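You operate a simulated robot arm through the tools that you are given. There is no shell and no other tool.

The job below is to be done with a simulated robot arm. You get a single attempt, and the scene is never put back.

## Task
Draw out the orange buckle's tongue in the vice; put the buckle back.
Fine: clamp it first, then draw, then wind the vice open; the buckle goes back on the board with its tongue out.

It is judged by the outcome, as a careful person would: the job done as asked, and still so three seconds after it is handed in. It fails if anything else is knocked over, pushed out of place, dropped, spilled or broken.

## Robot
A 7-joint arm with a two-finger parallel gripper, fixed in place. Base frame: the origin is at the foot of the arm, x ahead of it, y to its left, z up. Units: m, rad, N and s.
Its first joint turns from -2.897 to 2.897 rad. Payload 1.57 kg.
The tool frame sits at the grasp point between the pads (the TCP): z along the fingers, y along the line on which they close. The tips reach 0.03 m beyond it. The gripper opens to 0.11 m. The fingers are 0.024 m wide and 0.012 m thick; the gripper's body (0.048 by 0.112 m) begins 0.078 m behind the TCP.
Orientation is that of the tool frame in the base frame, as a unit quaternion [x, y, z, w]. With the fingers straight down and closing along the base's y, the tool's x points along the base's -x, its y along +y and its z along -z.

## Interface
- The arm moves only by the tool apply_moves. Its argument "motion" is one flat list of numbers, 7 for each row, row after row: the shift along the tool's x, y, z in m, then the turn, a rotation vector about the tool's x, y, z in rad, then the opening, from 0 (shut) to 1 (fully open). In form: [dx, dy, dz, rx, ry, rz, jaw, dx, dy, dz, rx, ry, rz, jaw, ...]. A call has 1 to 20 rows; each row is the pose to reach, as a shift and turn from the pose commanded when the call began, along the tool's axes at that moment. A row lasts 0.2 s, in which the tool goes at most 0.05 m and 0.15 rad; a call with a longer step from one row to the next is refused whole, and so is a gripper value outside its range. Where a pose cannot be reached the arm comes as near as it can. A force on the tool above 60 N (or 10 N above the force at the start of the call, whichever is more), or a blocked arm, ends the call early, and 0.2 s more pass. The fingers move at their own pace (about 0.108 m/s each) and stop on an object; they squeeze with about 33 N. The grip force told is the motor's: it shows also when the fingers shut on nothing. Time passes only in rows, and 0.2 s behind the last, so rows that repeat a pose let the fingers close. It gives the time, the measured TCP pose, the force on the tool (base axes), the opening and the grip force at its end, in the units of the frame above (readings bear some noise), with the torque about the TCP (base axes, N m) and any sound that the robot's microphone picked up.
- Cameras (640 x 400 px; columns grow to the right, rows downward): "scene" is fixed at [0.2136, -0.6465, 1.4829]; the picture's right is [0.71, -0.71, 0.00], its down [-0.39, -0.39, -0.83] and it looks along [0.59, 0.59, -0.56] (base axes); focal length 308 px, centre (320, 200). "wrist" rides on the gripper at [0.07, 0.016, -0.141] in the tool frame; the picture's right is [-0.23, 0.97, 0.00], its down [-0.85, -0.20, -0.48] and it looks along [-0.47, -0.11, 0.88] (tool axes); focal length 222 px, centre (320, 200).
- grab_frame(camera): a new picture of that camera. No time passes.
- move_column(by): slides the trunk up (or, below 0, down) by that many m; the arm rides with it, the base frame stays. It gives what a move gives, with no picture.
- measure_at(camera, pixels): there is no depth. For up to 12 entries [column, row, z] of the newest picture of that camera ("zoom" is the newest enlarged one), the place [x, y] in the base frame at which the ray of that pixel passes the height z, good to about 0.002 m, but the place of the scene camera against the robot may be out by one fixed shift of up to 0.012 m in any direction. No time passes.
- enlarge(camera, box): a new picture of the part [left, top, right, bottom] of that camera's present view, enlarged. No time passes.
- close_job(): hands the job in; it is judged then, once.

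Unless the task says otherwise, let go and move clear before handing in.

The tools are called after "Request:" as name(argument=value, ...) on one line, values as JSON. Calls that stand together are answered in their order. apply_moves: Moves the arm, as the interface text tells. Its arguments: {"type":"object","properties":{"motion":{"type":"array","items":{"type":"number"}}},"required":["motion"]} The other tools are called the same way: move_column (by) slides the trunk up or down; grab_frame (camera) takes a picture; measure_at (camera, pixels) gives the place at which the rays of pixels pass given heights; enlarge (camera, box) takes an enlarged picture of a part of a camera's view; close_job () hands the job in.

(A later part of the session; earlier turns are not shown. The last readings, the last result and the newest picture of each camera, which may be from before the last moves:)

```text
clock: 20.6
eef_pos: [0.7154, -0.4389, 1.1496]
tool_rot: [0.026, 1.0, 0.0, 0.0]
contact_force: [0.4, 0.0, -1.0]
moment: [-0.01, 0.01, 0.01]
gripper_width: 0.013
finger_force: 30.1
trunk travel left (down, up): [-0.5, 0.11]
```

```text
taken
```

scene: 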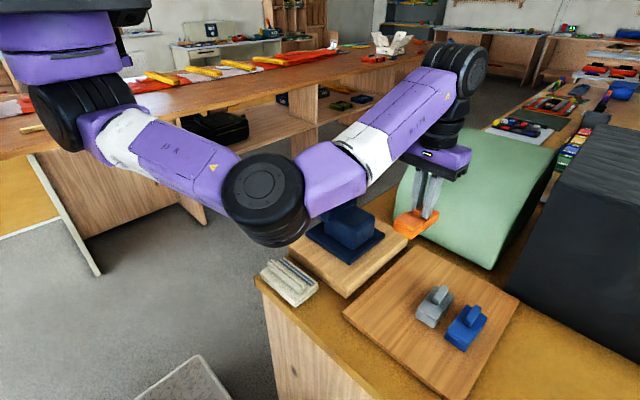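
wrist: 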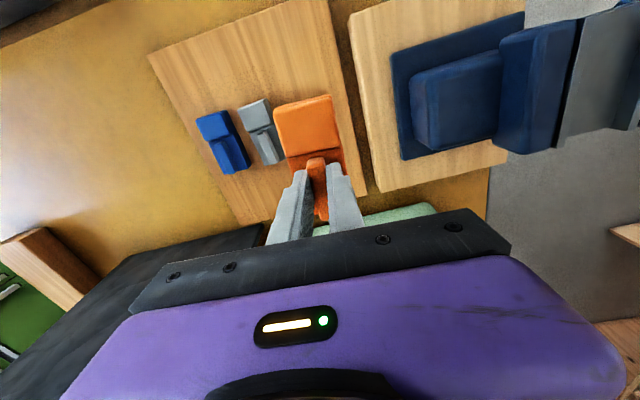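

The buckle is held level at z≈1.15. I'll move it sideways toward the vice in small steps and stop short to measure the jaws again.

Request:
apply_moves(motion=[0.002, 0.008, 0, 0, 0, 0, 0, 0.004, 0.022, 0, 0, 0, 0, 0, 0.007, 0.04, 0, 0, 0, 0, 0, 0.01, 0.058, 0, 0, 0, 0, 0, 0.013, 0.076, 0, 0, 0, 0, 0, 0.016, 0.094, 0, 0, 0, 0, 0, 0.019, 0.112, 0, 0, 0, 0, 0, 0.022, 0.126, 0, 0, 0, 0, 0, 0.025, 0.134, 0, 0, 0, 0, 0, 0.025, 0.134, 0, 0, 0, 0, 0])

Request:
grab_frame(camera="wrist")

Request:
grab_frame(camera="scene")

Request:
enlarge(camera="wrist", box=[330, 60, 554, 200])

```text
clock: 22.8
eef_pos: [0.6974, -0.3043, 1.1506]
tool_rot: [0.026, 1.0, -0.001, -0.001]
contact_force: [0.5, -0.4, -0.5]
moment: [-0.03, -0.02, 0.0]
gripper_width: 0.0132
finger_force: 29.4
trunk travel left (down, up): [-0.5, 0.11]
```

```text
taken
```

wrist: 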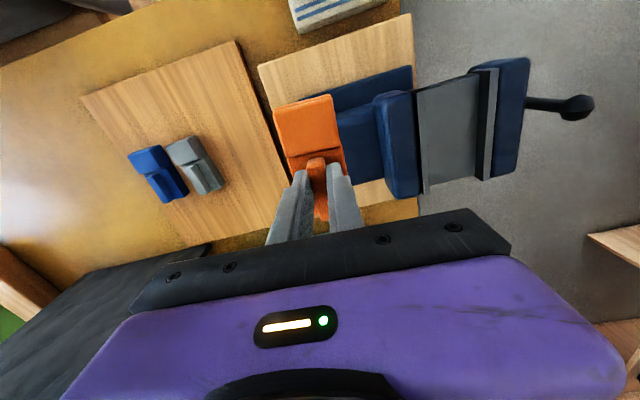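

```text
taken
```

scene: 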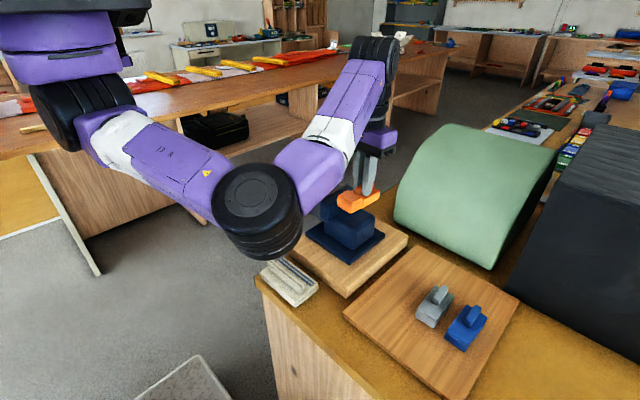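

```text
2.86 times, centred on (442, 130) of wrist
```

zoom: 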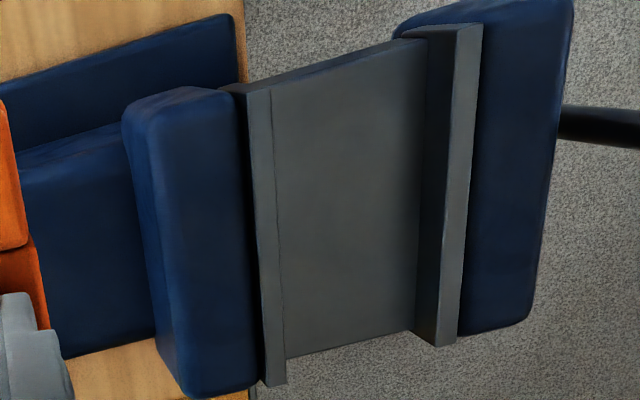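

I'll measure the jaw edges in this nearer top view (fixed inner edge zoom (270,95)–(287,380), moving inner edge (455,32)–(437,343)).

Request:
measure_at(camera="zoom", pixels=[[270, 95, 1.063], [287, 380, 1.063], [455, 32, 1.063], [437, 343, 1.063], [428, 42, 1.049], [415, 328, 1.049], [272, 92, 1.049], [290, 357, 1.049], [482, 24, 1.063], [457, 344, 1.063], [247, 92, 1.063], [265, 383, 1.063]])

Request:
measure_at(camera="wrist", pixels=[[578, 107, 1.05], [578, 107, 1.04], [578, 107, 1.06]])

```text
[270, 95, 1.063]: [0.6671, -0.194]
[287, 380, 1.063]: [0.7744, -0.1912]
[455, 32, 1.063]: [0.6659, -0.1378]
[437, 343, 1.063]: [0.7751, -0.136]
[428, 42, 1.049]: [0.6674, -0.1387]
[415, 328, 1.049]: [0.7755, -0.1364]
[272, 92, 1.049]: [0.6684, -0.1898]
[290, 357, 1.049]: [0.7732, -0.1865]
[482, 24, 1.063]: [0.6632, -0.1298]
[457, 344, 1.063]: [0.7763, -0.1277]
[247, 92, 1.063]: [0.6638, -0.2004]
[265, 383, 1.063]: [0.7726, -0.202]
```

```text
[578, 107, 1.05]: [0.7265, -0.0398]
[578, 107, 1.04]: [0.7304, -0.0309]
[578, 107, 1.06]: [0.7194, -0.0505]
```

Jaws measured consistently: inner faces y≈-0.193 and -0.138 (gap 0.0555), x 0.667–0.775, vice yaw ≈+0.02. I'll carry the buckle over the gap so its rear (wider) block sits within the jaws and the front block hangs past the -x end, matching the yaw.

Request:
apply_moves(motion=[0.001, 0.008, 0, 0, 0, -0.01, 0, 0.003, 0.022, 0, 0, 0, -0.02, 0, 0.005, 0.04, 0, 0, 0, -0.03, 0, 0.007, 0.058, 0, 0, 0, -0.04, 0, 0.009, 0.076, 0, 0, 0, -0.05, 0, 0.012, 0.094, 0, 0, 0, -0.06, 0, 0.014, 0.112, 0, 0, 0, -0.07, 0, 0.016, 0.128, 0, 0, 0, -0.07, 0, 0.0168, 0.1381, 0, 0, 0, -0.07, 0, 0.0168, 0.1381, 0, 0, 0, -0.07, 0])

Request:
grab_frame(camera="wrist")

Request:
grab_frame(camera="scene")

Request:
enlarge(camera="wrist", box=[220, 80, 412, 200])

```text
clock: 25.0
eef_pos: [0.6893, -0.1657, 1.1495]
tool_rot: [-0.011, 1.0, 0.0, 0.001]
contact_force: [0.0, 0.1, -1.6]
moment: [-0.01, 0.04, -0.01]
gripper_width: 0.0131
finger_force: 29.9
trunk travel left (down, up): [-0.5, 0.11]
```

```text
taken
```

wrist: 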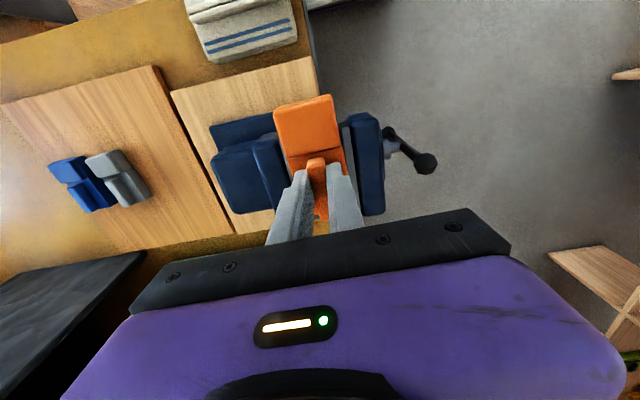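

```text
taken
```

scene: 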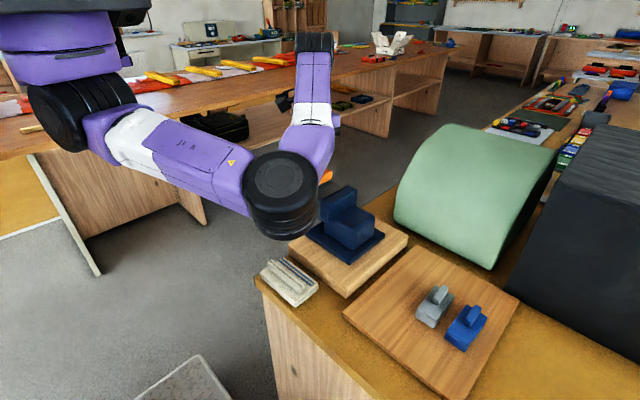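

```text
3.33 times, centred on (316, 140) of wrist
```

zoom: 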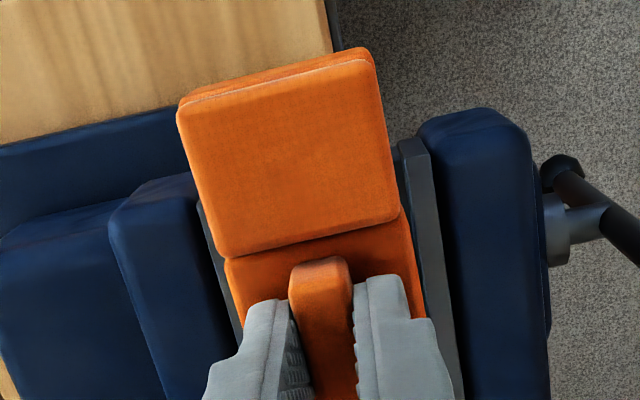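

The buckle is over the jaw gap and aligned (zoom: rear block edges at 226 and 402–428 between the plates). I'll lower 25 mm and check the clearance.

Request:
apply_moves(motion=[0, 0, 0.006, 0, 0, 0, 0, 0, 0, 0.014, 0, 0, 0, 0, 0, 0, 0.022, 0, 0, 0, 0, 0, 0, 0.026, 0, 0, 0, 0, 0, 0, 0.026, 0, 0, 0, 0])

Request:
enlarge(camera="wrist", box=[220, 80, 412, 200])

Request:
grab_frame(camera="wrist")

```text
clock: 26.2
eef_pos: [0.6883, -0.1646, 1.1236]
tool_rot: [-0.008, 1.0, 0.0, 0.001]
contact_force: [-0.2, -0.3, -1.1]
moment: [0.0, 0.02, 0.03]
gripper_width: 0.0133
finger_force: 30.2
trunk travel left (down, up): [-0.5, 0.11]
```

```text
3.33 times, centred on (316, 140) of wrist
```

zoom: 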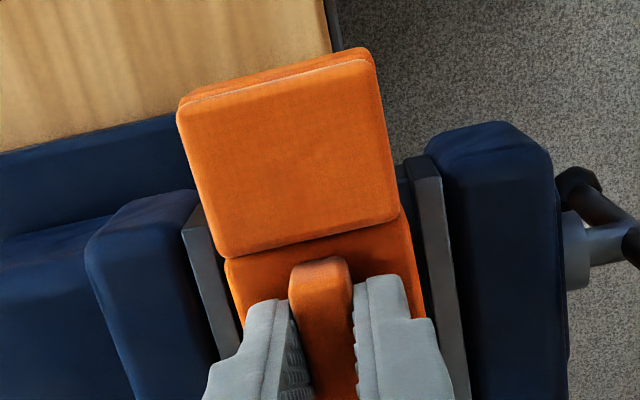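

```text
taken
```

wrist: 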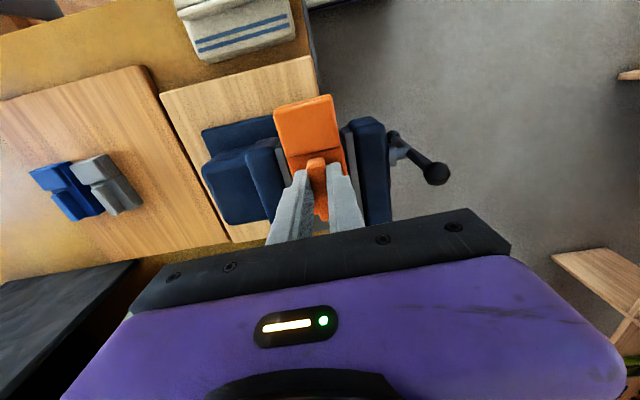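

Request:
measure_at(camera="zoom", pixels=[[404, 215, 1.0936], [427, 315, 1.0936], [226, 265, 1.0936], [241, 330, 1.0936], [405, 175, 1.063], [448, 390, 1.063], [201, 208, 1.063], [238, 340, 1.063]])

```text
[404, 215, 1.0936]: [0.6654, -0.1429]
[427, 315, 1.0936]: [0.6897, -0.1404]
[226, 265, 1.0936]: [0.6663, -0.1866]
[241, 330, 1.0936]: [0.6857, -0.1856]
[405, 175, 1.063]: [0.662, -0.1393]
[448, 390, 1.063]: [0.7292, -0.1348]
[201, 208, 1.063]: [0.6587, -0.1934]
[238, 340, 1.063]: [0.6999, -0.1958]
```

Clearances are ~4 mm right and ~8 mm left, so I'll shift 2 mm toward -y and continue lowering toward the bed.

Request:
apply_moves(motion=[-0.001, -0.002, 0.003, 0, 0, 0, 0, -0.002, -0.002, 0.008, 0, 0, 0, 0, -0.002, -0.002, 0.012, 0, 0, 0, 0, -0.002, -0.002, 0.014, 0, 0, 0, 0, -0.002, -0.002, 0.014, 0, 0, 0, 0])

Request:
enlarge(camera="wrist", box=[220, 80, 412, 200])

```text
clock: 27.4
eef_pos: [0.6908, -0.1678, 1.1089]
tool_rot: [-0.011, 1.0, 0.0, 0.0]
contact_force: [0.3, 0.3, -1.2]
moment: [-0.01, -0.01, -0.01]
gripper_width: 0.0131
finger_force: 29.7
trunk travel left (down, up): [-0.5, 0.11]
```

```text
3.33 times, centred on (316, 140) of wrist
```

zoom: 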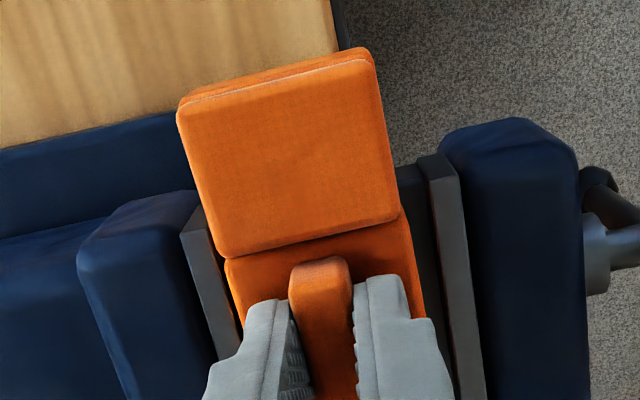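

Request:
measure_at(camera="zoom", pixels=[[404, 215, 1.079], [427, 315, 1.079], [226, 265, 1.079], [241, 330, 1.079], [428, 170, 1.063], [460, 330, 1.063], [205, 215, 1.063], [238, 335, 1.063]])

Request:
apply_moves(motion=[0, 0, 0.0015, 0, 0, 0, 0, 0, 0, 0.003, 0, 0, 0, 0, 0, 0, 0.003, 0, 0, 0, 0])

```text
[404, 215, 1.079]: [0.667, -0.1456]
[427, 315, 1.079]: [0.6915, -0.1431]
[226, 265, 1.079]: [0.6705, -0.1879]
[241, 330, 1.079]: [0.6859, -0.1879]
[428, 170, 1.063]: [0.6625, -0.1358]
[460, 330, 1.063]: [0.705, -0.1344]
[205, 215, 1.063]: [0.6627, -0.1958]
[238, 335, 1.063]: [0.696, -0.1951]
```

```text
clock: 28.2
eef_pos: [0.6914, -0.1666, 1.107]
tool_rot: [-0.01, 1.0, 0.0, 0.0]
contact_force: [-1.0, 0.3, -1.7]
moment: [0.02, 0.0, 0.02]
gripper_width: 0.0133
finger_force: 29.8
trunk travel left (down, up): [-0.5, 0.11]
```

Clearance is about 7–9 mm each side, no contact yet at z=1.107. I'll continue down in 1 mm steps.

Request:
apply_moves(motion=[0, 0, 0.001, 0, 0, 0, 0, 0, 0, 0.002, 0, 0, 0, 0, 0, 0, 0.003, 0, 0, 0, 0, 0, 0, 0.003, 0, 0, 0, 0])

```text
clock: 29.2
eef_pos: [0.6908, -0.168, 1.1023]
tool_rot: [-0.011, 1.0, -0.001, 0.0]
contact_force: [0.3, 0.0, -1.0]
moment: [0.03, -0.04, 0.01]
gripper_width: 0.013
finger_force: 29.8
trunk travel left (down, up): [-0.5, 0.11]
```

Request:
apply_moves(motion=[0, 0, 0.001, 0, 0, 0, 0, 0, 0, 0.002, 0, 0, 0, 0, 0, 0, 0.003, 0, 0, 0, 0, 0, 0, 0.003, 0, 0, 0, 0])

```text
clock: 30.2
eef_pos: [0.6902, -0.1674, 1.1036]
tool_rot: [-0.01, 1.0, 0.0, 0.002]
contact_force: [5.2, -0.4, 45.8]
moment: [0.02, 0.26, 0.03]
gripper_width: 0.0134
finger_force: 30.0
trunk travel left (down, up): [-0.5, 0.11]
```

The buckle is now on the bed (46 N at z≈1.1036). I'll relieve the pressure, open slightly, and rise.

Request:
apply_moves(motion=[0, 0, -0.0025, 0, 0, 0, 0, 0, 0, -0.0025, 0, 0, 0, 0])

Request:
apply_moves(motion=[0, 0, 0, 0, 0, 0, 0.25, 0, 0, 0, 0, 0, 0, 0.25, 0, 0, -0.01, 0, 0, 0, 0.25, 0, 0, -0.03, 0, 0, 0, 0.25, 0, 0, -0.06, 0, 0, 0, 0.25, 0, 0, -0.06, 0, 0, 0, 0.25])

Request:
grab_frame(camera="wrist")

Request:
enlarge(camera="wrist", box=[220, 80, 412, 200])

```text
clock: 30.8
eef_pos: [0.6895, -0.1677, 1.1031]
tool_rot: [-0.01, 1.0, 0.0, 0.001]
contact_force: [6.7, -3.7, 29.7]
moment: [-0.11, -0.49, -0.06]
gripper_width: 0.0131
finger_force: 29.9
trunk travel left (down, up): [-0.5, 0.11]
```

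```text
clock: 32.2
eef_pos: [0.6912, -0.1678, 1.1633]
tool_rot: [-0.011, 1.0, 0.001, -0.001]
contact_force: [0.5, 0.3, -0.5]
moment: [0.01, 0.0, 0.0]
gripper_width: 0.0274
finger_force: 0.1
trunk travel left (down, up): [-0.5, 0.11]
```

```text
taken
```

wrist: 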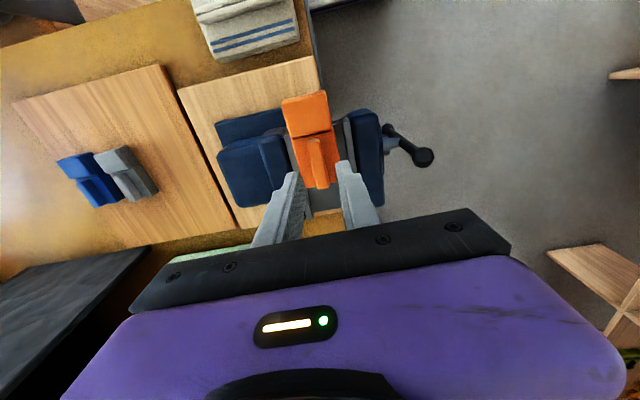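

```text
3.33 times, centred on (316, 140) of wrist
```

zoom: 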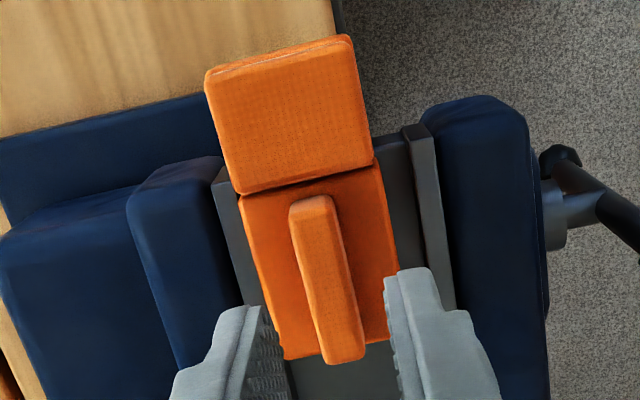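

The buckle sits on the bed between the jaws. Now the handle: I'll enlarge it at (410,150) to measure the hub and bar.

Request:
enlarge(camera="wrist", box=[340, 100, 468, 180])

Request:
grab_frame(camera="scene")

```text
5.00 times, centred on (404, 140) of wrist
```

zoom: 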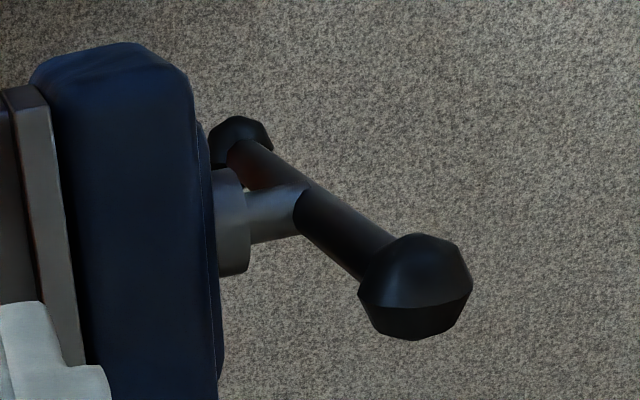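

```text
taken
```

scene: 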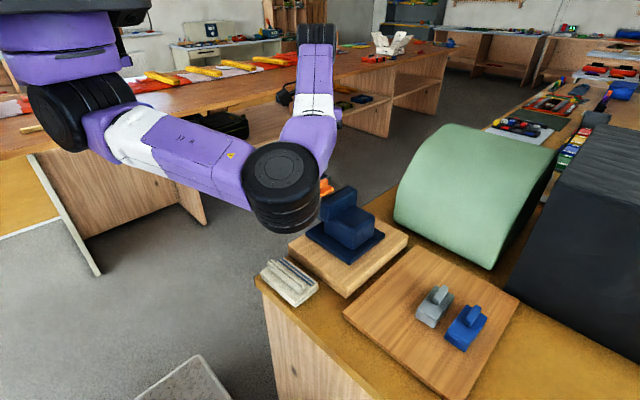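

Request:
measure_at(camera="zoom", pixels=[[415, 285, 1.04], [415, 285, 1.05], [415, 285, 1.06], [240, 140, 0.9], [240, 140, 0.91], [240, 140, 0.92], [308, 210, 0.97], [308, 210, 0.98], [308, 210, 0.99], [235, 222, 0.98], [290, 212, 0.98], [215, 200, 0.98]])

```text
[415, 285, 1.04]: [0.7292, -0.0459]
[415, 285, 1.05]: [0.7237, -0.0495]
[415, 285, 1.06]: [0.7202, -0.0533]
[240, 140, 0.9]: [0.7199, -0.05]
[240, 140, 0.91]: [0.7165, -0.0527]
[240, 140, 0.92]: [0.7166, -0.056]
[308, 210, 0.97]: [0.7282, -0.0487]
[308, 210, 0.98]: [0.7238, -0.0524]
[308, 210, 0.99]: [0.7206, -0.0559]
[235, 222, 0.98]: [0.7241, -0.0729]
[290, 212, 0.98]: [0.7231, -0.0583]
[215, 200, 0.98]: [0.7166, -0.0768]
```

From several views: hub ≈(0.719,-0.055,0.989), bar vertical with ball ends at z≈1.066 and 0.915, bar at y≈-0.055. I'll use the shut fingers as a peg, tilted toward -y from outside; first move clear beyond the handle and start tilting.

Request:
apply_moves(motion=[-0.006, 0.03, -0.03, 0, 0, 0, 0.25, -0.012, 0.07, -0.05, 0, 0, 0, 0, -0.018, 0.11, -0.07, 0, 0, 0, 0, -0.024, 0.155, -0.07, 0, 0, 0, 0, -0.03, 0.2, -0.07, 0, 0, 0, 0, -0.0346, 0.2294, -0.07, 0, 0, 0, 0, -0.0346, 0.2294, -0.07, 0.12, 0, 0, 0, -0.0346, 0.2294, -0.07, 0.24, 0, 0, 0, -0.0346, 0.2294, -0.07, 0.36, 0, 0, 0, -0.0346, 0.2294, -0.07, 0.48, 0, 0, 0, -0.0346, 0.2294, -0.07, 0.6, 0, 0, 0, -0.0346, 0.2294, -0.07, 0.6, 0, 0, 0])

Request:
grab_frame(camera="wrist")

Request:
grab_frame(camera="scene")

```text
clock: 34.8
eef_pos: [0.7197, 0.0623, 1.2324]
tool_rot: [-0.009, 0.955, -0.295, 0.003]
contact_force: [-0.9, -1.0, -0.5]
moment: [-0.03, 0.0, 0.0]
gripper_width: 0.0003
finger_force: 21.4
trunk travel left (down, up): [-0.5, 0.11]
```

```text
taken
```

wrist: 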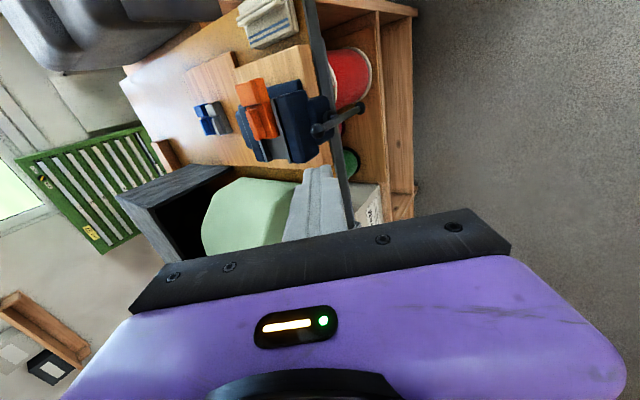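

```text
taken
```

scene: 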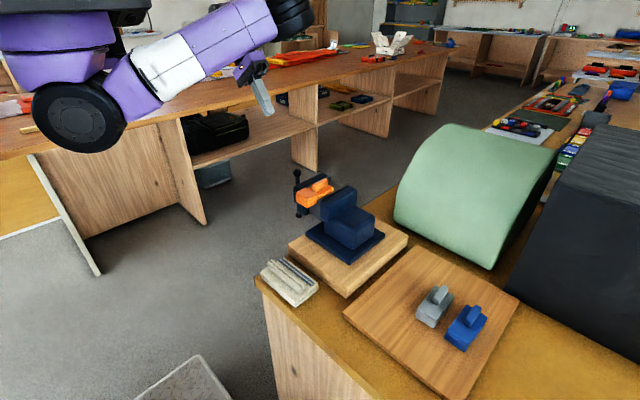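

Tilting works and the scene view shows the vice with the orange buckle unobstructed. I'll tilt further, to about 1.3 rad.

Request:
apply_moves(motion=[0, 0, 0, 0.12, 0, 0, 0, 0, 0, 0, 0.24, 0, 0, 0, 0, 0, 0, 0.36, 0, 0, 0, 0, 0, 0, 0.48, 0, 0, 0, 0, 0, 0, 0.6, 0, 0, 0, 0, 0, 0, 0.7, 0, 0, 0, 0, 0, 0, 0.7, 0, 0, 0])

Request:
grab_frame(camera="wrist")

Request:
grab_frame(camera="scene")

```text
clock: 36.4
eef_pos: [0.7196, 0.0634, 1.195]
tool_rot: [-0.018, 0.796, -0.605, -0.011]
contact_force: [0.1, -0.2, 0.4]
moment: [-0.02, 0.0, 0.0]
gripper_width: 0.0001
finger_force: 21.6
out of reach, approached as far as the arm can: row 4, 5, 6, 7
trunk travel left (down, up): [-0.5, 0.11]
```

```text
taken
```

wrist: 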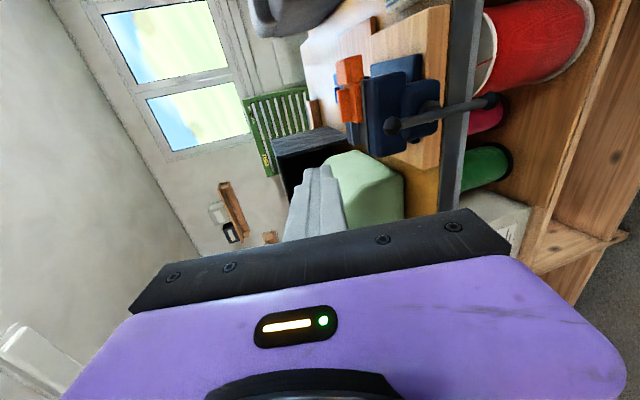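

```text
taken
```

scene: 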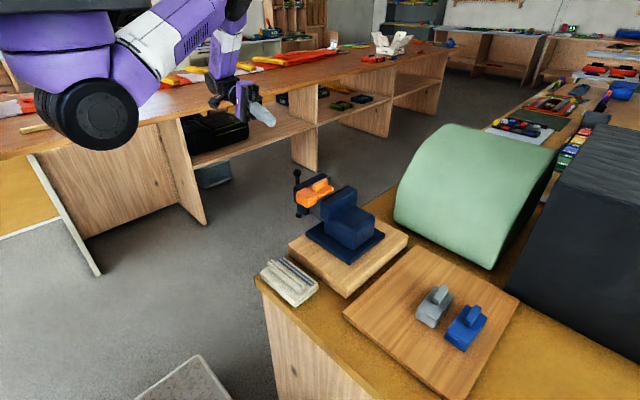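

Orientation of 1.3 rad was reached, though the arm dropped to z=1.195. I'll now approach the handle on its +x side, staying just outside the bar plane.

Request:
apply_moves(motion=[-0.0078, 0.0268, 0.0206, 0, 0, 0, 0, -0.0157, 0.0536, 0.0413, 0, 0, 0, 0, -0.0235, 0.0804, 0.0619, 0, 0, 0, 0, -0.0314, 0.1072, 0.0826, 0, 0, 0, 0, -0.0392, 0.134, 0.1032, 0, 0, 0, 0, -0.0392, 0.134, 0.1032, 0, 0, 0, 0])

Request:
grab_frame(camera="wrist")

Request:
grab_frame(camera="scene")

```text
clock: 37.8
eef_pos: [0.7649, 0.0007, 1.0536]
tool_rot: [-0.008, 0.796, -0.605, 0.007]
contact_force: [-1.4, 0.1, -0.8]
moment: [0.01, 0.02, 0.0]
gripper_width: 0.0
finger_force: 21.3
trunk travel left (down, up): [-0.5, 0.11]
```

```text
taken
```

wrist: 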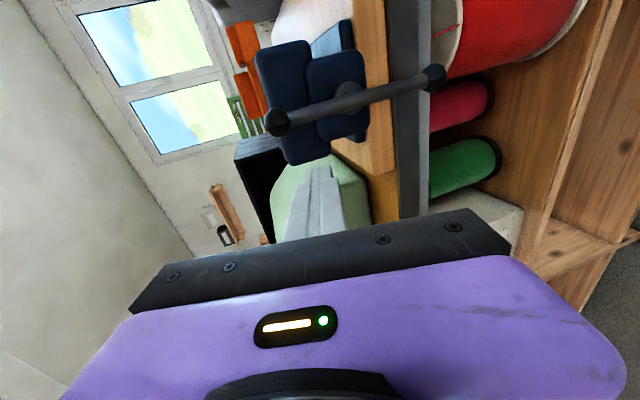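

```text
taken
```

scene: 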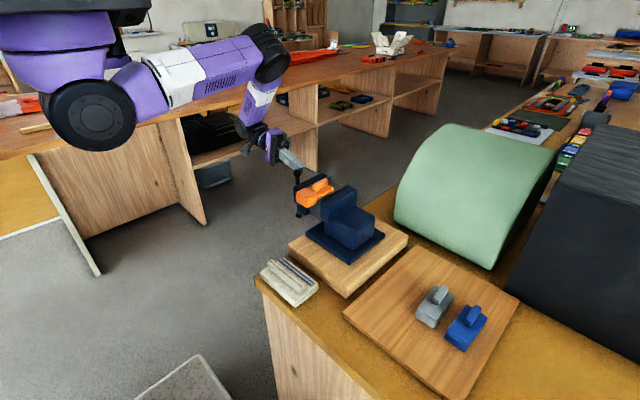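

The peg is reachable here. The wrist view shows the bar: top ball (277,122), bottom ball (433,77), hub near (350,95). I'll verify their positions by rays at the assumed heights.

Request:
measure_at(camera="wrist", pixels=[[277, 122, 1.066], [277, 122, 1.06], [433, 77, 0.915], [433, 77, 0.91], [350, 101, 0.989], [350, 101, 0.98]])

Request:
enlarge(camera="wrist", box=[220, 20, 476, 180])

```text
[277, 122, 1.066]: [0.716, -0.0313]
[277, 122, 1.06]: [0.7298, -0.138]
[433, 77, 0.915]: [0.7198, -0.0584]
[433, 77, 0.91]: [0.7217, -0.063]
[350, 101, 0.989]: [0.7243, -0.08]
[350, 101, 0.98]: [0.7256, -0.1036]
```

```text
2.50 times, centred on (348, 100) of wrist
```

zoom: 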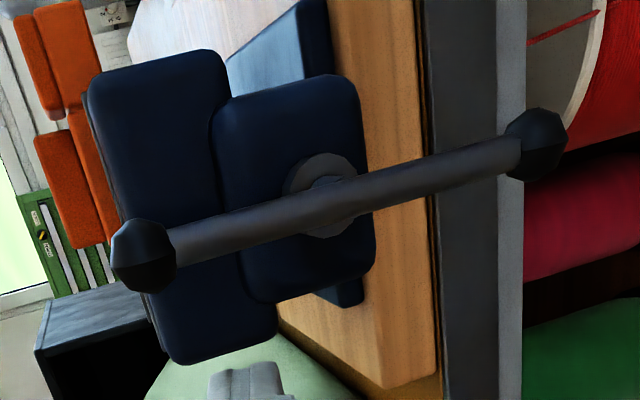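

Positions agree with the hub at (0.719,-0.055,0.989). Now I'll insert the peg beside the bar's upper half on its +x side and push the top toward -x (clockwise seen from the handle end), through about 100°.

Request:
apply_moves(motion=[0.0109, 0.0157, 0.0042, 0, 0, 0, 0, 0.0117, 0.0049, 0.0434, 0, 0, 0, 0, 0.0283, 0.0049, 0.043, 0, 0, 0, 0, 0.0448, 0.0015, 0.0417, 0, 0, 0, 0, 0.0615, 0.0037, 0.0419, 0, 0, 0, 0, 0.0765, 0.0114, 0.0437, 0, 0, 0, 0, 0.0879, 0.0235, 0.0468, 0, 0, 0, 0, 0.0943, 0.0385, 0.0509, 0, 0, 0, 0, 0.0943, 0.0385, 0.0509, 0, 0, 0, 0])

Request:
grab_frame(camera="wrist")

Request:
enlarge(camera="scene", box=[250, 140, 410, 240])

```text
clock: 39.8
eef_pos: [0.6723, -0.0385, 1.0041]
tool_rot: [-0.008, 0.796, -0.606, 0.005]
contact_force: [0.4, 0.5, 0.6]
moment: [-0.01, -0.05, 0.0]
gripper_width: 0.0002
finger_force: 21.1
trunk travel left (down, up): [-0.5, 0.11]
```

```text
taken
```

wrist: 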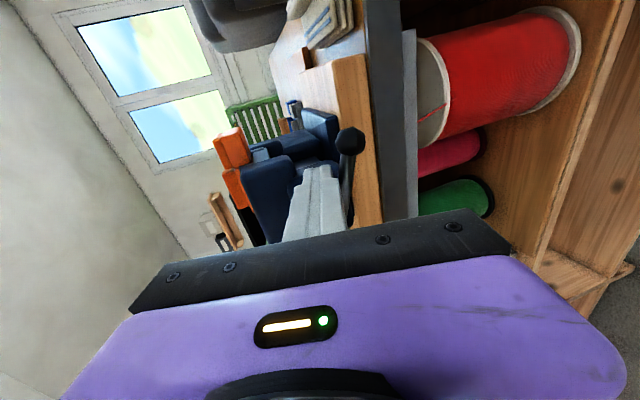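

```text
4.00 times, centred on (330, 190) of scene
```

zoom: 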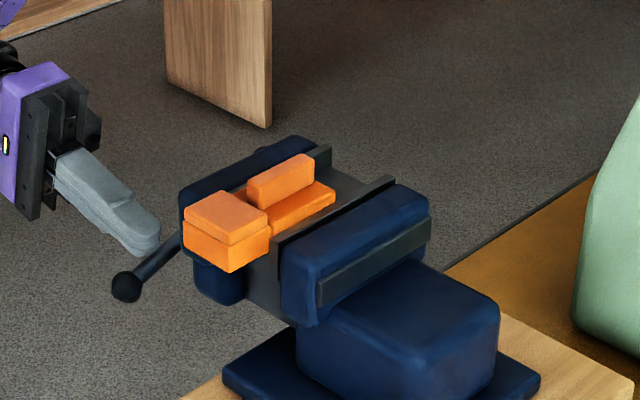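

The bar turned about 100° with almost no force; its end is now on the -x side (ball at zoom (125,285)). I'll measure whether the jaw gap changed.

Request:
measure_at(camera="zoom", pixels=[[331, 147, 1.063], [318, 150, 1.063], [393, 178, 1.063], [383, 178, 1.063], [300, 238, 1.063], [283, 240, 1.063]])

Request:
enlarge(camera="scene", box=[286, 165, 366, 215])

```text
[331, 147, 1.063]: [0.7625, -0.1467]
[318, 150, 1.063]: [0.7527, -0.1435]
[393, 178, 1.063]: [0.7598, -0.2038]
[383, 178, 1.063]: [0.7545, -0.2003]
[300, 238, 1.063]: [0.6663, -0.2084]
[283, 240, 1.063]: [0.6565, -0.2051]
```

```text
8.00 times, centred on (326, 190) of scene
```

zoom: 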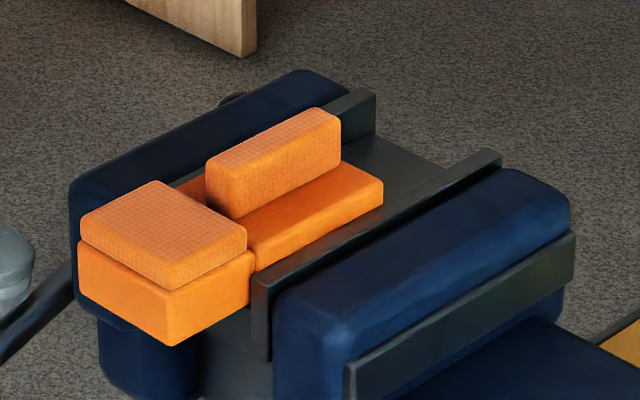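

The moving jaw seems to have advanced toward the buckle. I'll continue the same way from 100° to 180°, following slightly in -y.

Request:
apply_moves(motion=[0.0007, 0.016, 0.0055, 0, 0, 0, 0, -0.0044, 0.0313, 0.0108, 0, 0, 0, 0, -0.0146, 0.0438, 0.0156, 0, 0, 0, 0, -0.0289, 0.0525, 0.0183, 0, 0, 0, 0, -0.0289, 0.0525, 0.0183, 0, 0, 0, 0])

Request:
grab_frame(camera="wrist")

Request:
enlarge(camera="scene", box=[286, 165, 366, 215])

```text
clock: 41.0
eef_pos: [0.7007, -0.0408, 0.9476]
tool_rot: [-0.009, 0.796, -0.606, 0.007]
contact_force: [0.2, 0.8, 0.9]
moment: [0.0, -0.03, 0.01]
gripper_width: 0.0
finger_force: 21.4
trunk travel left (down, up): [-0.5, 0.11]
```

```text
taken
```

wrist: 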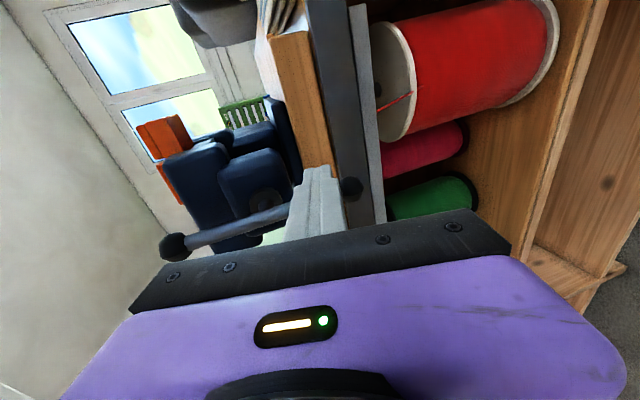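

```text
8.00 times, centred on (326, 190) of scene
```

zoom: 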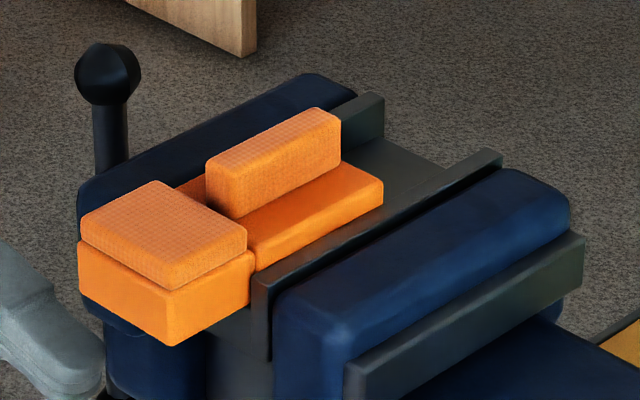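

The moving plate's corner shifted from zoom (375,93) to (383,97), about 4 mm for 80°, so it's closing roughly 18 mm per turn and is nearly on the buckle. I'll continue in 10° steps to 220°.

Request:
apply_moves(motion=[-0.0081, 0.0023, 0.0014, 0, 0, 0, 0, -0.0165, 0.0031, 0.0023, 0, 0, 0, 0, -0.025, 0.0026, 0.0028, 0, 0, 0, 0, -0.0332, 0.0007, 0.003, 0, 0, 0, 0, -0.0332, 0.0007, 0.003, 0, 0, 0, 0])

Request:
enlarge(camera="scene", box=[286, 165, 366, 215])

Request:
grab_frame(camera="wrist")

```text
clock: 42.1
eef_pos: [0.7248, -0.0426, 0.9443]
tool_rot: [-0.009, 0.796, -0.605, -0.007]
contact_force: [-39.7, 8.5, 7.5]
moment: [-0.19, -0.22, -0.87]
gripper_width: 0.0
finger_force: 20.8
trunk travel left (down, up): [-0.5, 0.11]
stopped in row 5: the force on the tool passed its limit at 61 N (the readings are from after the stop); the commanded pose is now the measured one
```

```text
8.00 times, centred on (326, 190) of scene
```

zoom: 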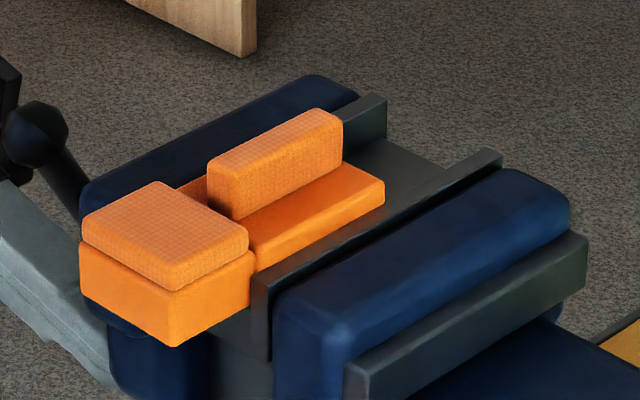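

```text
taken
```

wrist: 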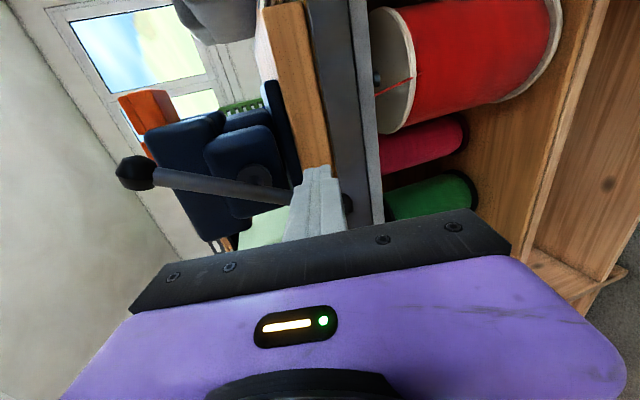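

The vice tightened: the push force reached 61 N with the bar at about 215°, and the buckle shifted ~1 mm against the fixed jaw, so it's clamped. I'll back the peg off, retreat outward and upward, and return to vertical.

Request:
apply_moves(motion=[0.015, 0, 0, 0, 0, 0, 0, 0.015, 0.012, -0.0433, 0, 0, 0, 0, 0.015, 0.024, -0.0867, 0, 0, 0, 0, 0.015, -0.0166, -0.1083, -0.1, 0, 0, 0, 0.015, -0.06, -0.1203, -0.22, 0, 0, 0, 0.03, -0.1033, -0.1323, -0.34, 0, 0, 0, 0.03, -0.1466, -0.1444, -0.46, 0, 0, 0, 0.04, -0.1852, -0.155, -0.58, 0, 0, 0, 0.04, -0.1852, -0.155, -0.72, 0, 0, 0, 0.04, -0.1852, -0.155, -0.86, 0, 0, 0, 0.04, -0.1852, -0.155, -1.0, 0, 0, 0, 0.04, -0.1852, -0.155, -1.14, 0, 0, 0, 0.04, -0.1852, -0.155, -1.28, 0, 0, 0, 0.04, -0.1852, -0.155, -1.3, 0, 0, 0])

Request:
grab_frame(camera="wrist")

Request:
grab_frame(camera="scene")

Request:
enlarge(camera="scene", box=[270, 155, 382, 225])

```text
clock: 45.1
eef_pos: [0.6924, 0.0541, 1.1668]
tool_rot: [-0.006, 1.0, 0.001, -0.007]
contact_force: [-0.2, 0.3, 0.7]
moment: [-0.02, 0.0, -0.01]
gripper_width: 0.0001
finger_force: 21.5
trunk travel left (down, up): [-0.5, 0.11]
```

```text
taken
```

wrist: 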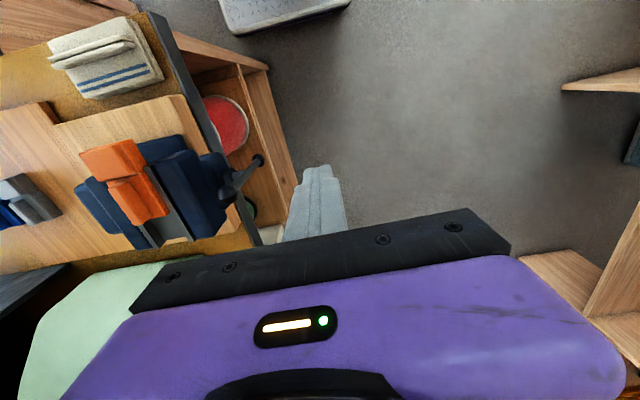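

```text
taken
```

scene: 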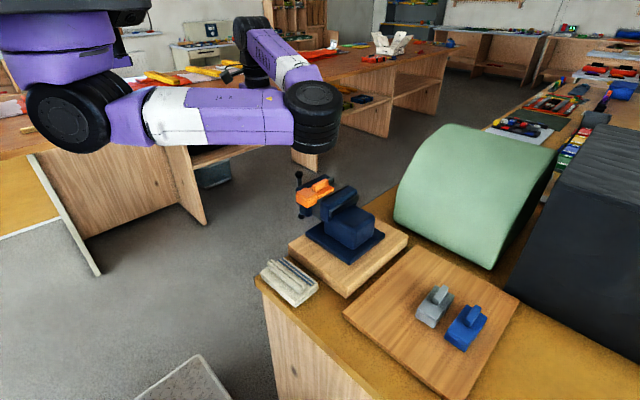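

```text
5.71 times, centred on (326, 190) of scene
```

zoom: 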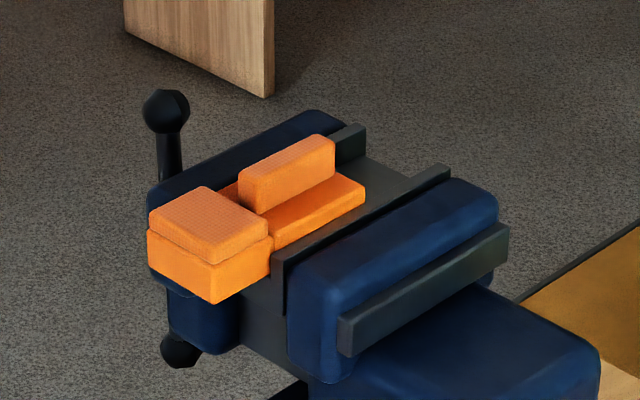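

The bar now looks nearly vertical again (top ball zoom (165,110), bottom (180,350)), so it may have sprung back after I withdrew. I'll zoom in to judge the bar angle and jaw contact.

Request:
enlarge(camera="wrist", box=[60, 120, 284, 260])

Request:
enlarge(camera="scene", box=[286, 165, 366, 215])

```text
2.86 times, centred on (172, 190) of wrist
```

zoom: 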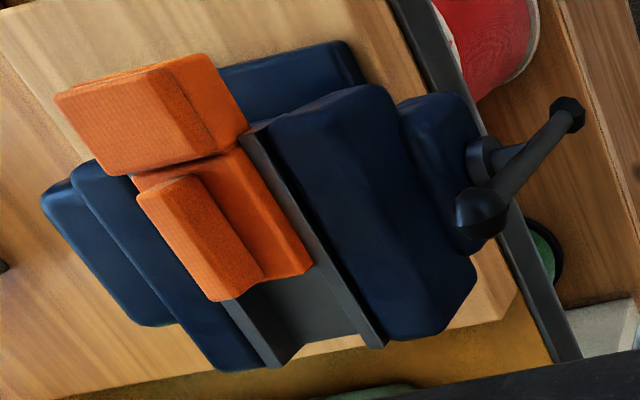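

```text
8.00 times, centred on (326, 190) of scene
```

zoom: 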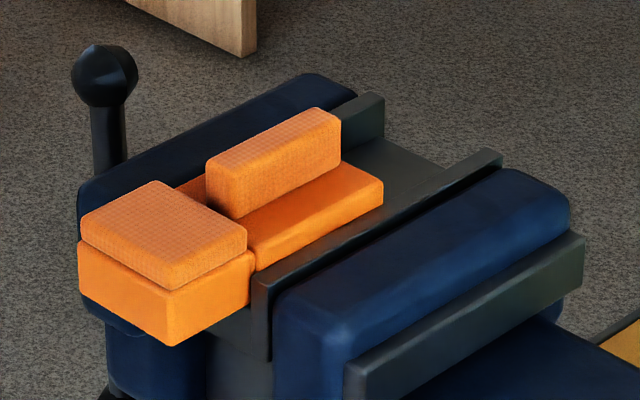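

The buckle and jaw returned to their earlier pixels after springing back ~27°, so the clamp holds only with whatever friction remains. I'll go above the buckle to inspect it closely before a gentle pull test.

Request:
apply_moves(motion=[0, 0, -0.04, 0, 0, 0, 0, 0, -0.045, -0.04, 0, 0, 0, 0.5, 0, -0.09, -0.04, 0, 0, 0, 1, 0, -0.135, -0.04, 0, 0, 0, 1, 0, -0.18, -0.04, 0, 0, 0, 1, 0, -0.22, -0.04, 0, 0, 0, 1, 0, -0.22, -0.04, 0, 0, 0, 1])

Request:
grab_frame(camera="wrist")

Request:
enlarge(camera="wrist", box=[240, 80, 400, 180])

```text
clock: 46.7
eef_pos: [0.6946, -0.1658, 1.2042]
tool_rot: [-0.006, 1.0, -0.001, -0.006]
contact_force: [-0.5, -0.1, 1.0]
moment: [0.01, 0.01, 0.0]
gripper_width: 0.1101
finger_force: 0.1
trunk travel left (down, up): [-0.5, 0.11]
```

```text
taken
```

wrist: 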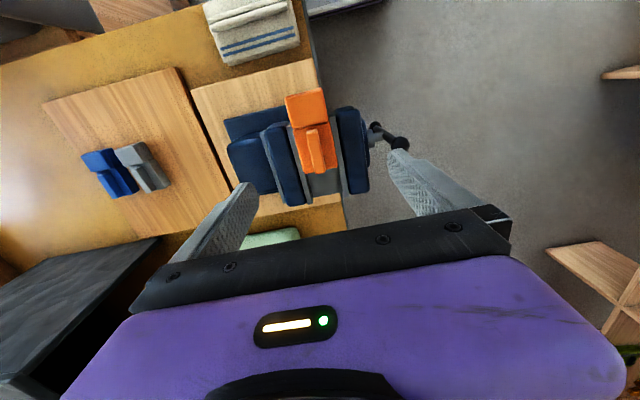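

```text
4.00 times, centred on (320, 130) of wrist
```

zoom: 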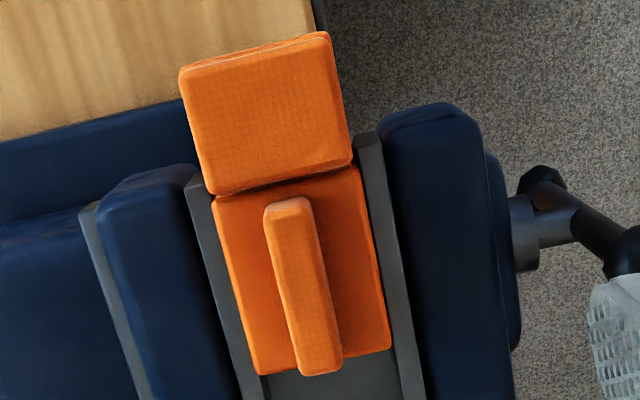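

From above, the rear block sits snug between both plates (left edge 213–255, right 358–390), while the front block is just outside the jaws at the -x end. I'll measure the pad for gripping.

Request:
measure_at(camera="zoom", pixels=[[182, 82, 1.0885], [330, 45, 1.0885], [215, 193, 1.0885], [350, 160, 1.0885], [213, 200, 1.0735], [358, 170, 1.0735], [255, 372, 1.0735], [390, 348, 1.0735], [205, 195, 1.063], [357, 150, 1.063], [262, 390, 1.063], [403, 380, 1.063]])

```text
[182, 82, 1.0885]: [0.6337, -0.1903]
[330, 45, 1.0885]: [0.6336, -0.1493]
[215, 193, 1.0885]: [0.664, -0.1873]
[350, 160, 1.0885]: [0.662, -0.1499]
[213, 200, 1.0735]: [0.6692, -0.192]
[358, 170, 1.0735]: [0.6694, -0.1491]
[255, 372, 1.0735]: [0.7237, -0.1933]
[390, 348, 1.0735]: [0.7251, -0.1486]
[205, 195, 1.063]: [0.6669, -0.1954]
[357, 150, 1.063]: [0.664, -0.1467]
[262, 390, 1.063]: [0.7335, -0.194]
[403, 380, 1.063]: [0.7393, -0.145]
```

Request:
measure_at(camera="zoom", pixels=[[435, 103, 1.06], [385, 125, 1.06], [160, 166, 1.06], [195, 175, 1.06], [372, 132, 1.063], [190, 178, 1.063]])

```text
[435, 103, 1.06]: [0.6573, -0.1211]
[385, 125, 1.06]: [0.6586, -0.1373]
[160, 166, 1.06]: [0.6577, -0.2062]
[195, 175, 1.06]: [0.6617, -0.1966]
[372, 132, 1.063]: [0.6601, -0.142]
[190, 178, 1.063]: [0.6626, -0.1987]
```

The blue jaw bodies start at x≈0.657, so I'll grip the front block at x≈0.641 with the fingers clear of them, descending with a modest opening.

Request:
apply_moves(motion=[0.03, -0.002, 0, 0, 0, 0, 0.5, 0.0522, -0.003, 0.01, 0, 0, 0, 0.5, 0.0522, -0.003, 0.05, 0, 0, 0, 0.5, 0.0522, -0.003, 0.08, 0, 0, 0, 0.5, 0.0522, -0.003, 0.105, 0, 0, 0, 0.5, 0.0522, -0.003, 0.1168, 0, 0, 0, 0.5, 0.0522, -0.003, 0.1168, 0, 0, 0, 0.5])

Request:
grab_frame(camera="wrist")

Request:
enlarge(camera="wrist", box=[220, 130, 420, 255])

Request:
enlarge(camera="scene", box=[250, 130, 410, 230])

```text
clock: 48.3
eef_pos: [0.6408, -0.1684, 1.0908]
tool_rot: [-0.006, 1.0, -0.001, -0.007]
contact_force: [0.3, 0.7, 0.5]
moment: [-0.04, -0.01, 0.02]
gripper_width: 0.0549
finger_force: 0.1
trunk travel left (down, up): [-0.5, 0.11]
```

```text
taken
```

wrist: 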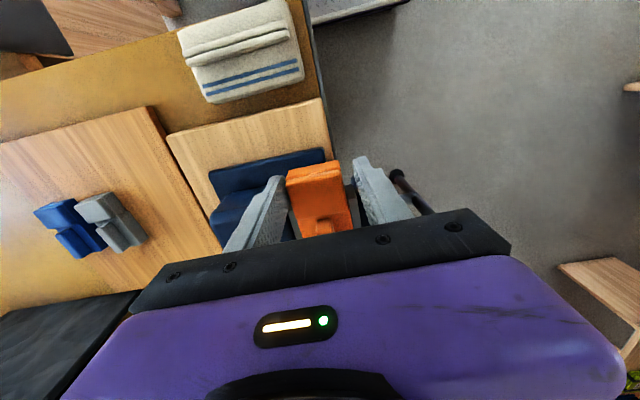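

```text
3.20 times, centred on (320, 192) of wrist
```

zoom: 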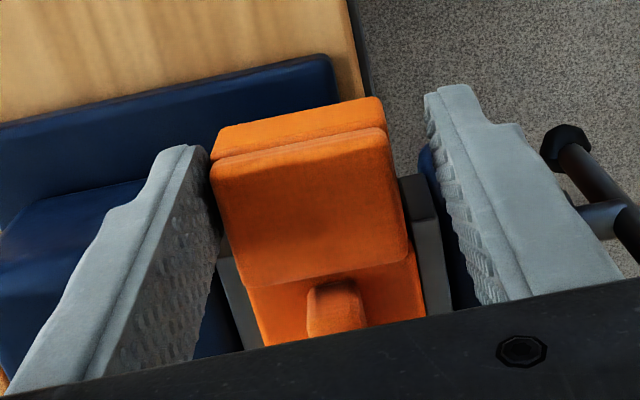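

```text
4.00 times, centred on (330, 180) of scene
```

zoom: 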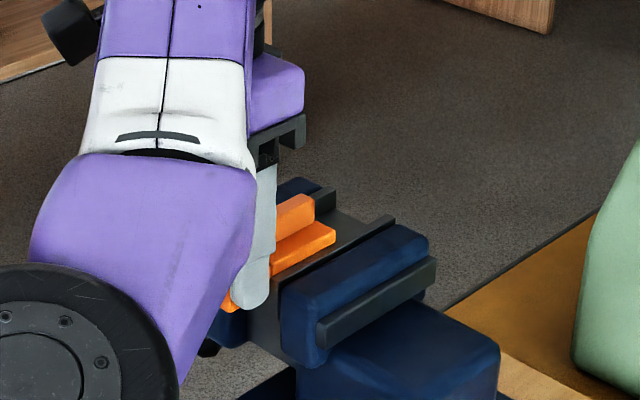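

Request:
measure_at(camera="zoom", pixels=[[213, 152, 1.0735], [383, 105, 1.0735], [213, 172, 1.0885], [387, 135, 1.0885], [405, 245, 1.0885], [245, 283, 1.0885], [413, 262, 1.0735], [250, 295, 1.0735]])

```text
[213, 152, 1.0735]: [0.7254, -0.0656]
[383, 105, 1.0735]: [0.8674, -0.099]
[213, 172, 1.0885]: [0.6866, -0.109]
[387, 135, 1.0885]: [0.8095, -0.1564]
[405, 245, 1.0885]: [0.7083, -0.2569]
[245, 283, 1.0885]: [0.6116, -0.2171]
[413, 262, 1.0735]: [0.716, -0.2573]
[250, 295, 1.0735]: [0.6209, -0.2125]
```

The newest enlargement was the scene's, so those values don't apply; I'll redo it on the wrist view.

Request:
enlarge(camera="wrist", box=[220, 130, 420, 255])

Request:
measure_at(camera="zoom", pixels=[[213, 152, 1.0735], [383, 105, 1.0735], [213, 172, 1.0885], [387, 135, 1.0885], [405, 245, 1.0885], [245, 283, 1.0885], [413, 262, 1.0735], [250, 295, 1.0735], [207, 155, 1.06], [428, 98, 1.06]])

```text
3.20 times, centred on (320, 192) of wrist
```

zoom: 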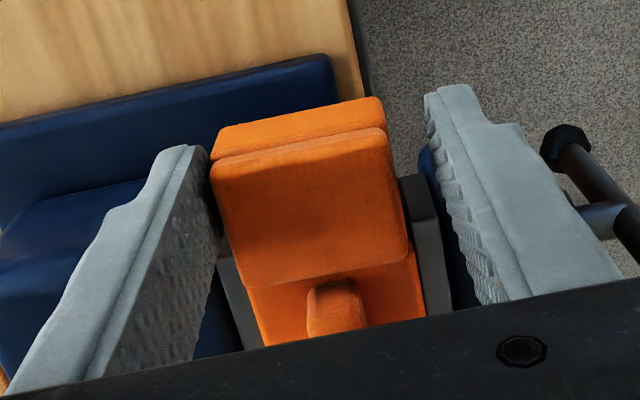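

```text
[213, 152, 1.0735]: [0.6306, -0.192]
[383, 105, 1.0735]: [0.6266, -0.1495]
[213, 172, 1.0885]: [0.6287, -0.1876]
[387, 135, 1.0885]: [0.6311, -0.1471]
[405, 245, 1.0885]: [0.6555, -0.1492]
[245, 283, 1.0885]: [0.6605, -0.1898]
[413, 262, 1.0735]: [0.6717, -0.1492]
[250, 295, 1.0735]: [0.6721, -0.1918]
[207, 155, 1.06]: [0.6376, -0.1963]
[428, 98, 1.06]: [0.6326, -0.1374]
```

The block centre is about y=-0.170, so I'll shift 2 mm toward -y and close on it.

Request:
apply_moves(motion=[0, -0.002, 0, 0, 0, 0, 0.5, 0, -0.002, 0, 0, 0, 0, 0, 0, -0.002, 0, 0, 0, 0, 0, 0, -0.002, 0, 0, 0, 0, 0, 0, -0.002, 0, 0, 0, 0, 0])

Request:
enlarge(camera="wrist", box=[220, 130, 420, 255])

```text
clock: 49.5
eef_pos: [0.6414, -0.1703, 1.0903]
tool_rot: [-0.004, 1.0, -0.001, -0.007]
contact_force: [-0.6, -23.6, -2.1]
moment: [-0.69, 0.13, -0.65]
gripper_width: 0.0429
finger_force: 32.9
trunk travel left (down, up): [-0.5, 0.11]
```

```text
3.20 times, centred on (320, 192) of wrist
```

zoom: 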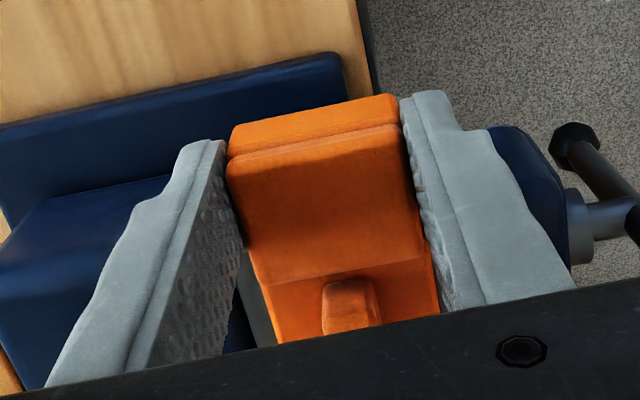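

Gripped at 42.9 mm, but with a -24 N side load: the block sits a bit further to -y. I'll relieve that by shifting slightly.

Request:
apply_moves(motion=[0, -0.0015, 0, 0, 0, 0, 0, 0, -0.0015, 0, 0, 0, 0, 0])

```text
clock: 50.1
eef_pos: [0.6419, -0.1717, 1.0886]
tool_rot: [-0.005, 1.0, 0.001, -0.007]
contact_force: [-0.8, -20.7, 2.8]
moment: [-0.57, -0.09, -0.57]
gripper_width: 0.0429
finger_force: 32.5
trunk travel left (down, up): [-0.5, 0.11]
```

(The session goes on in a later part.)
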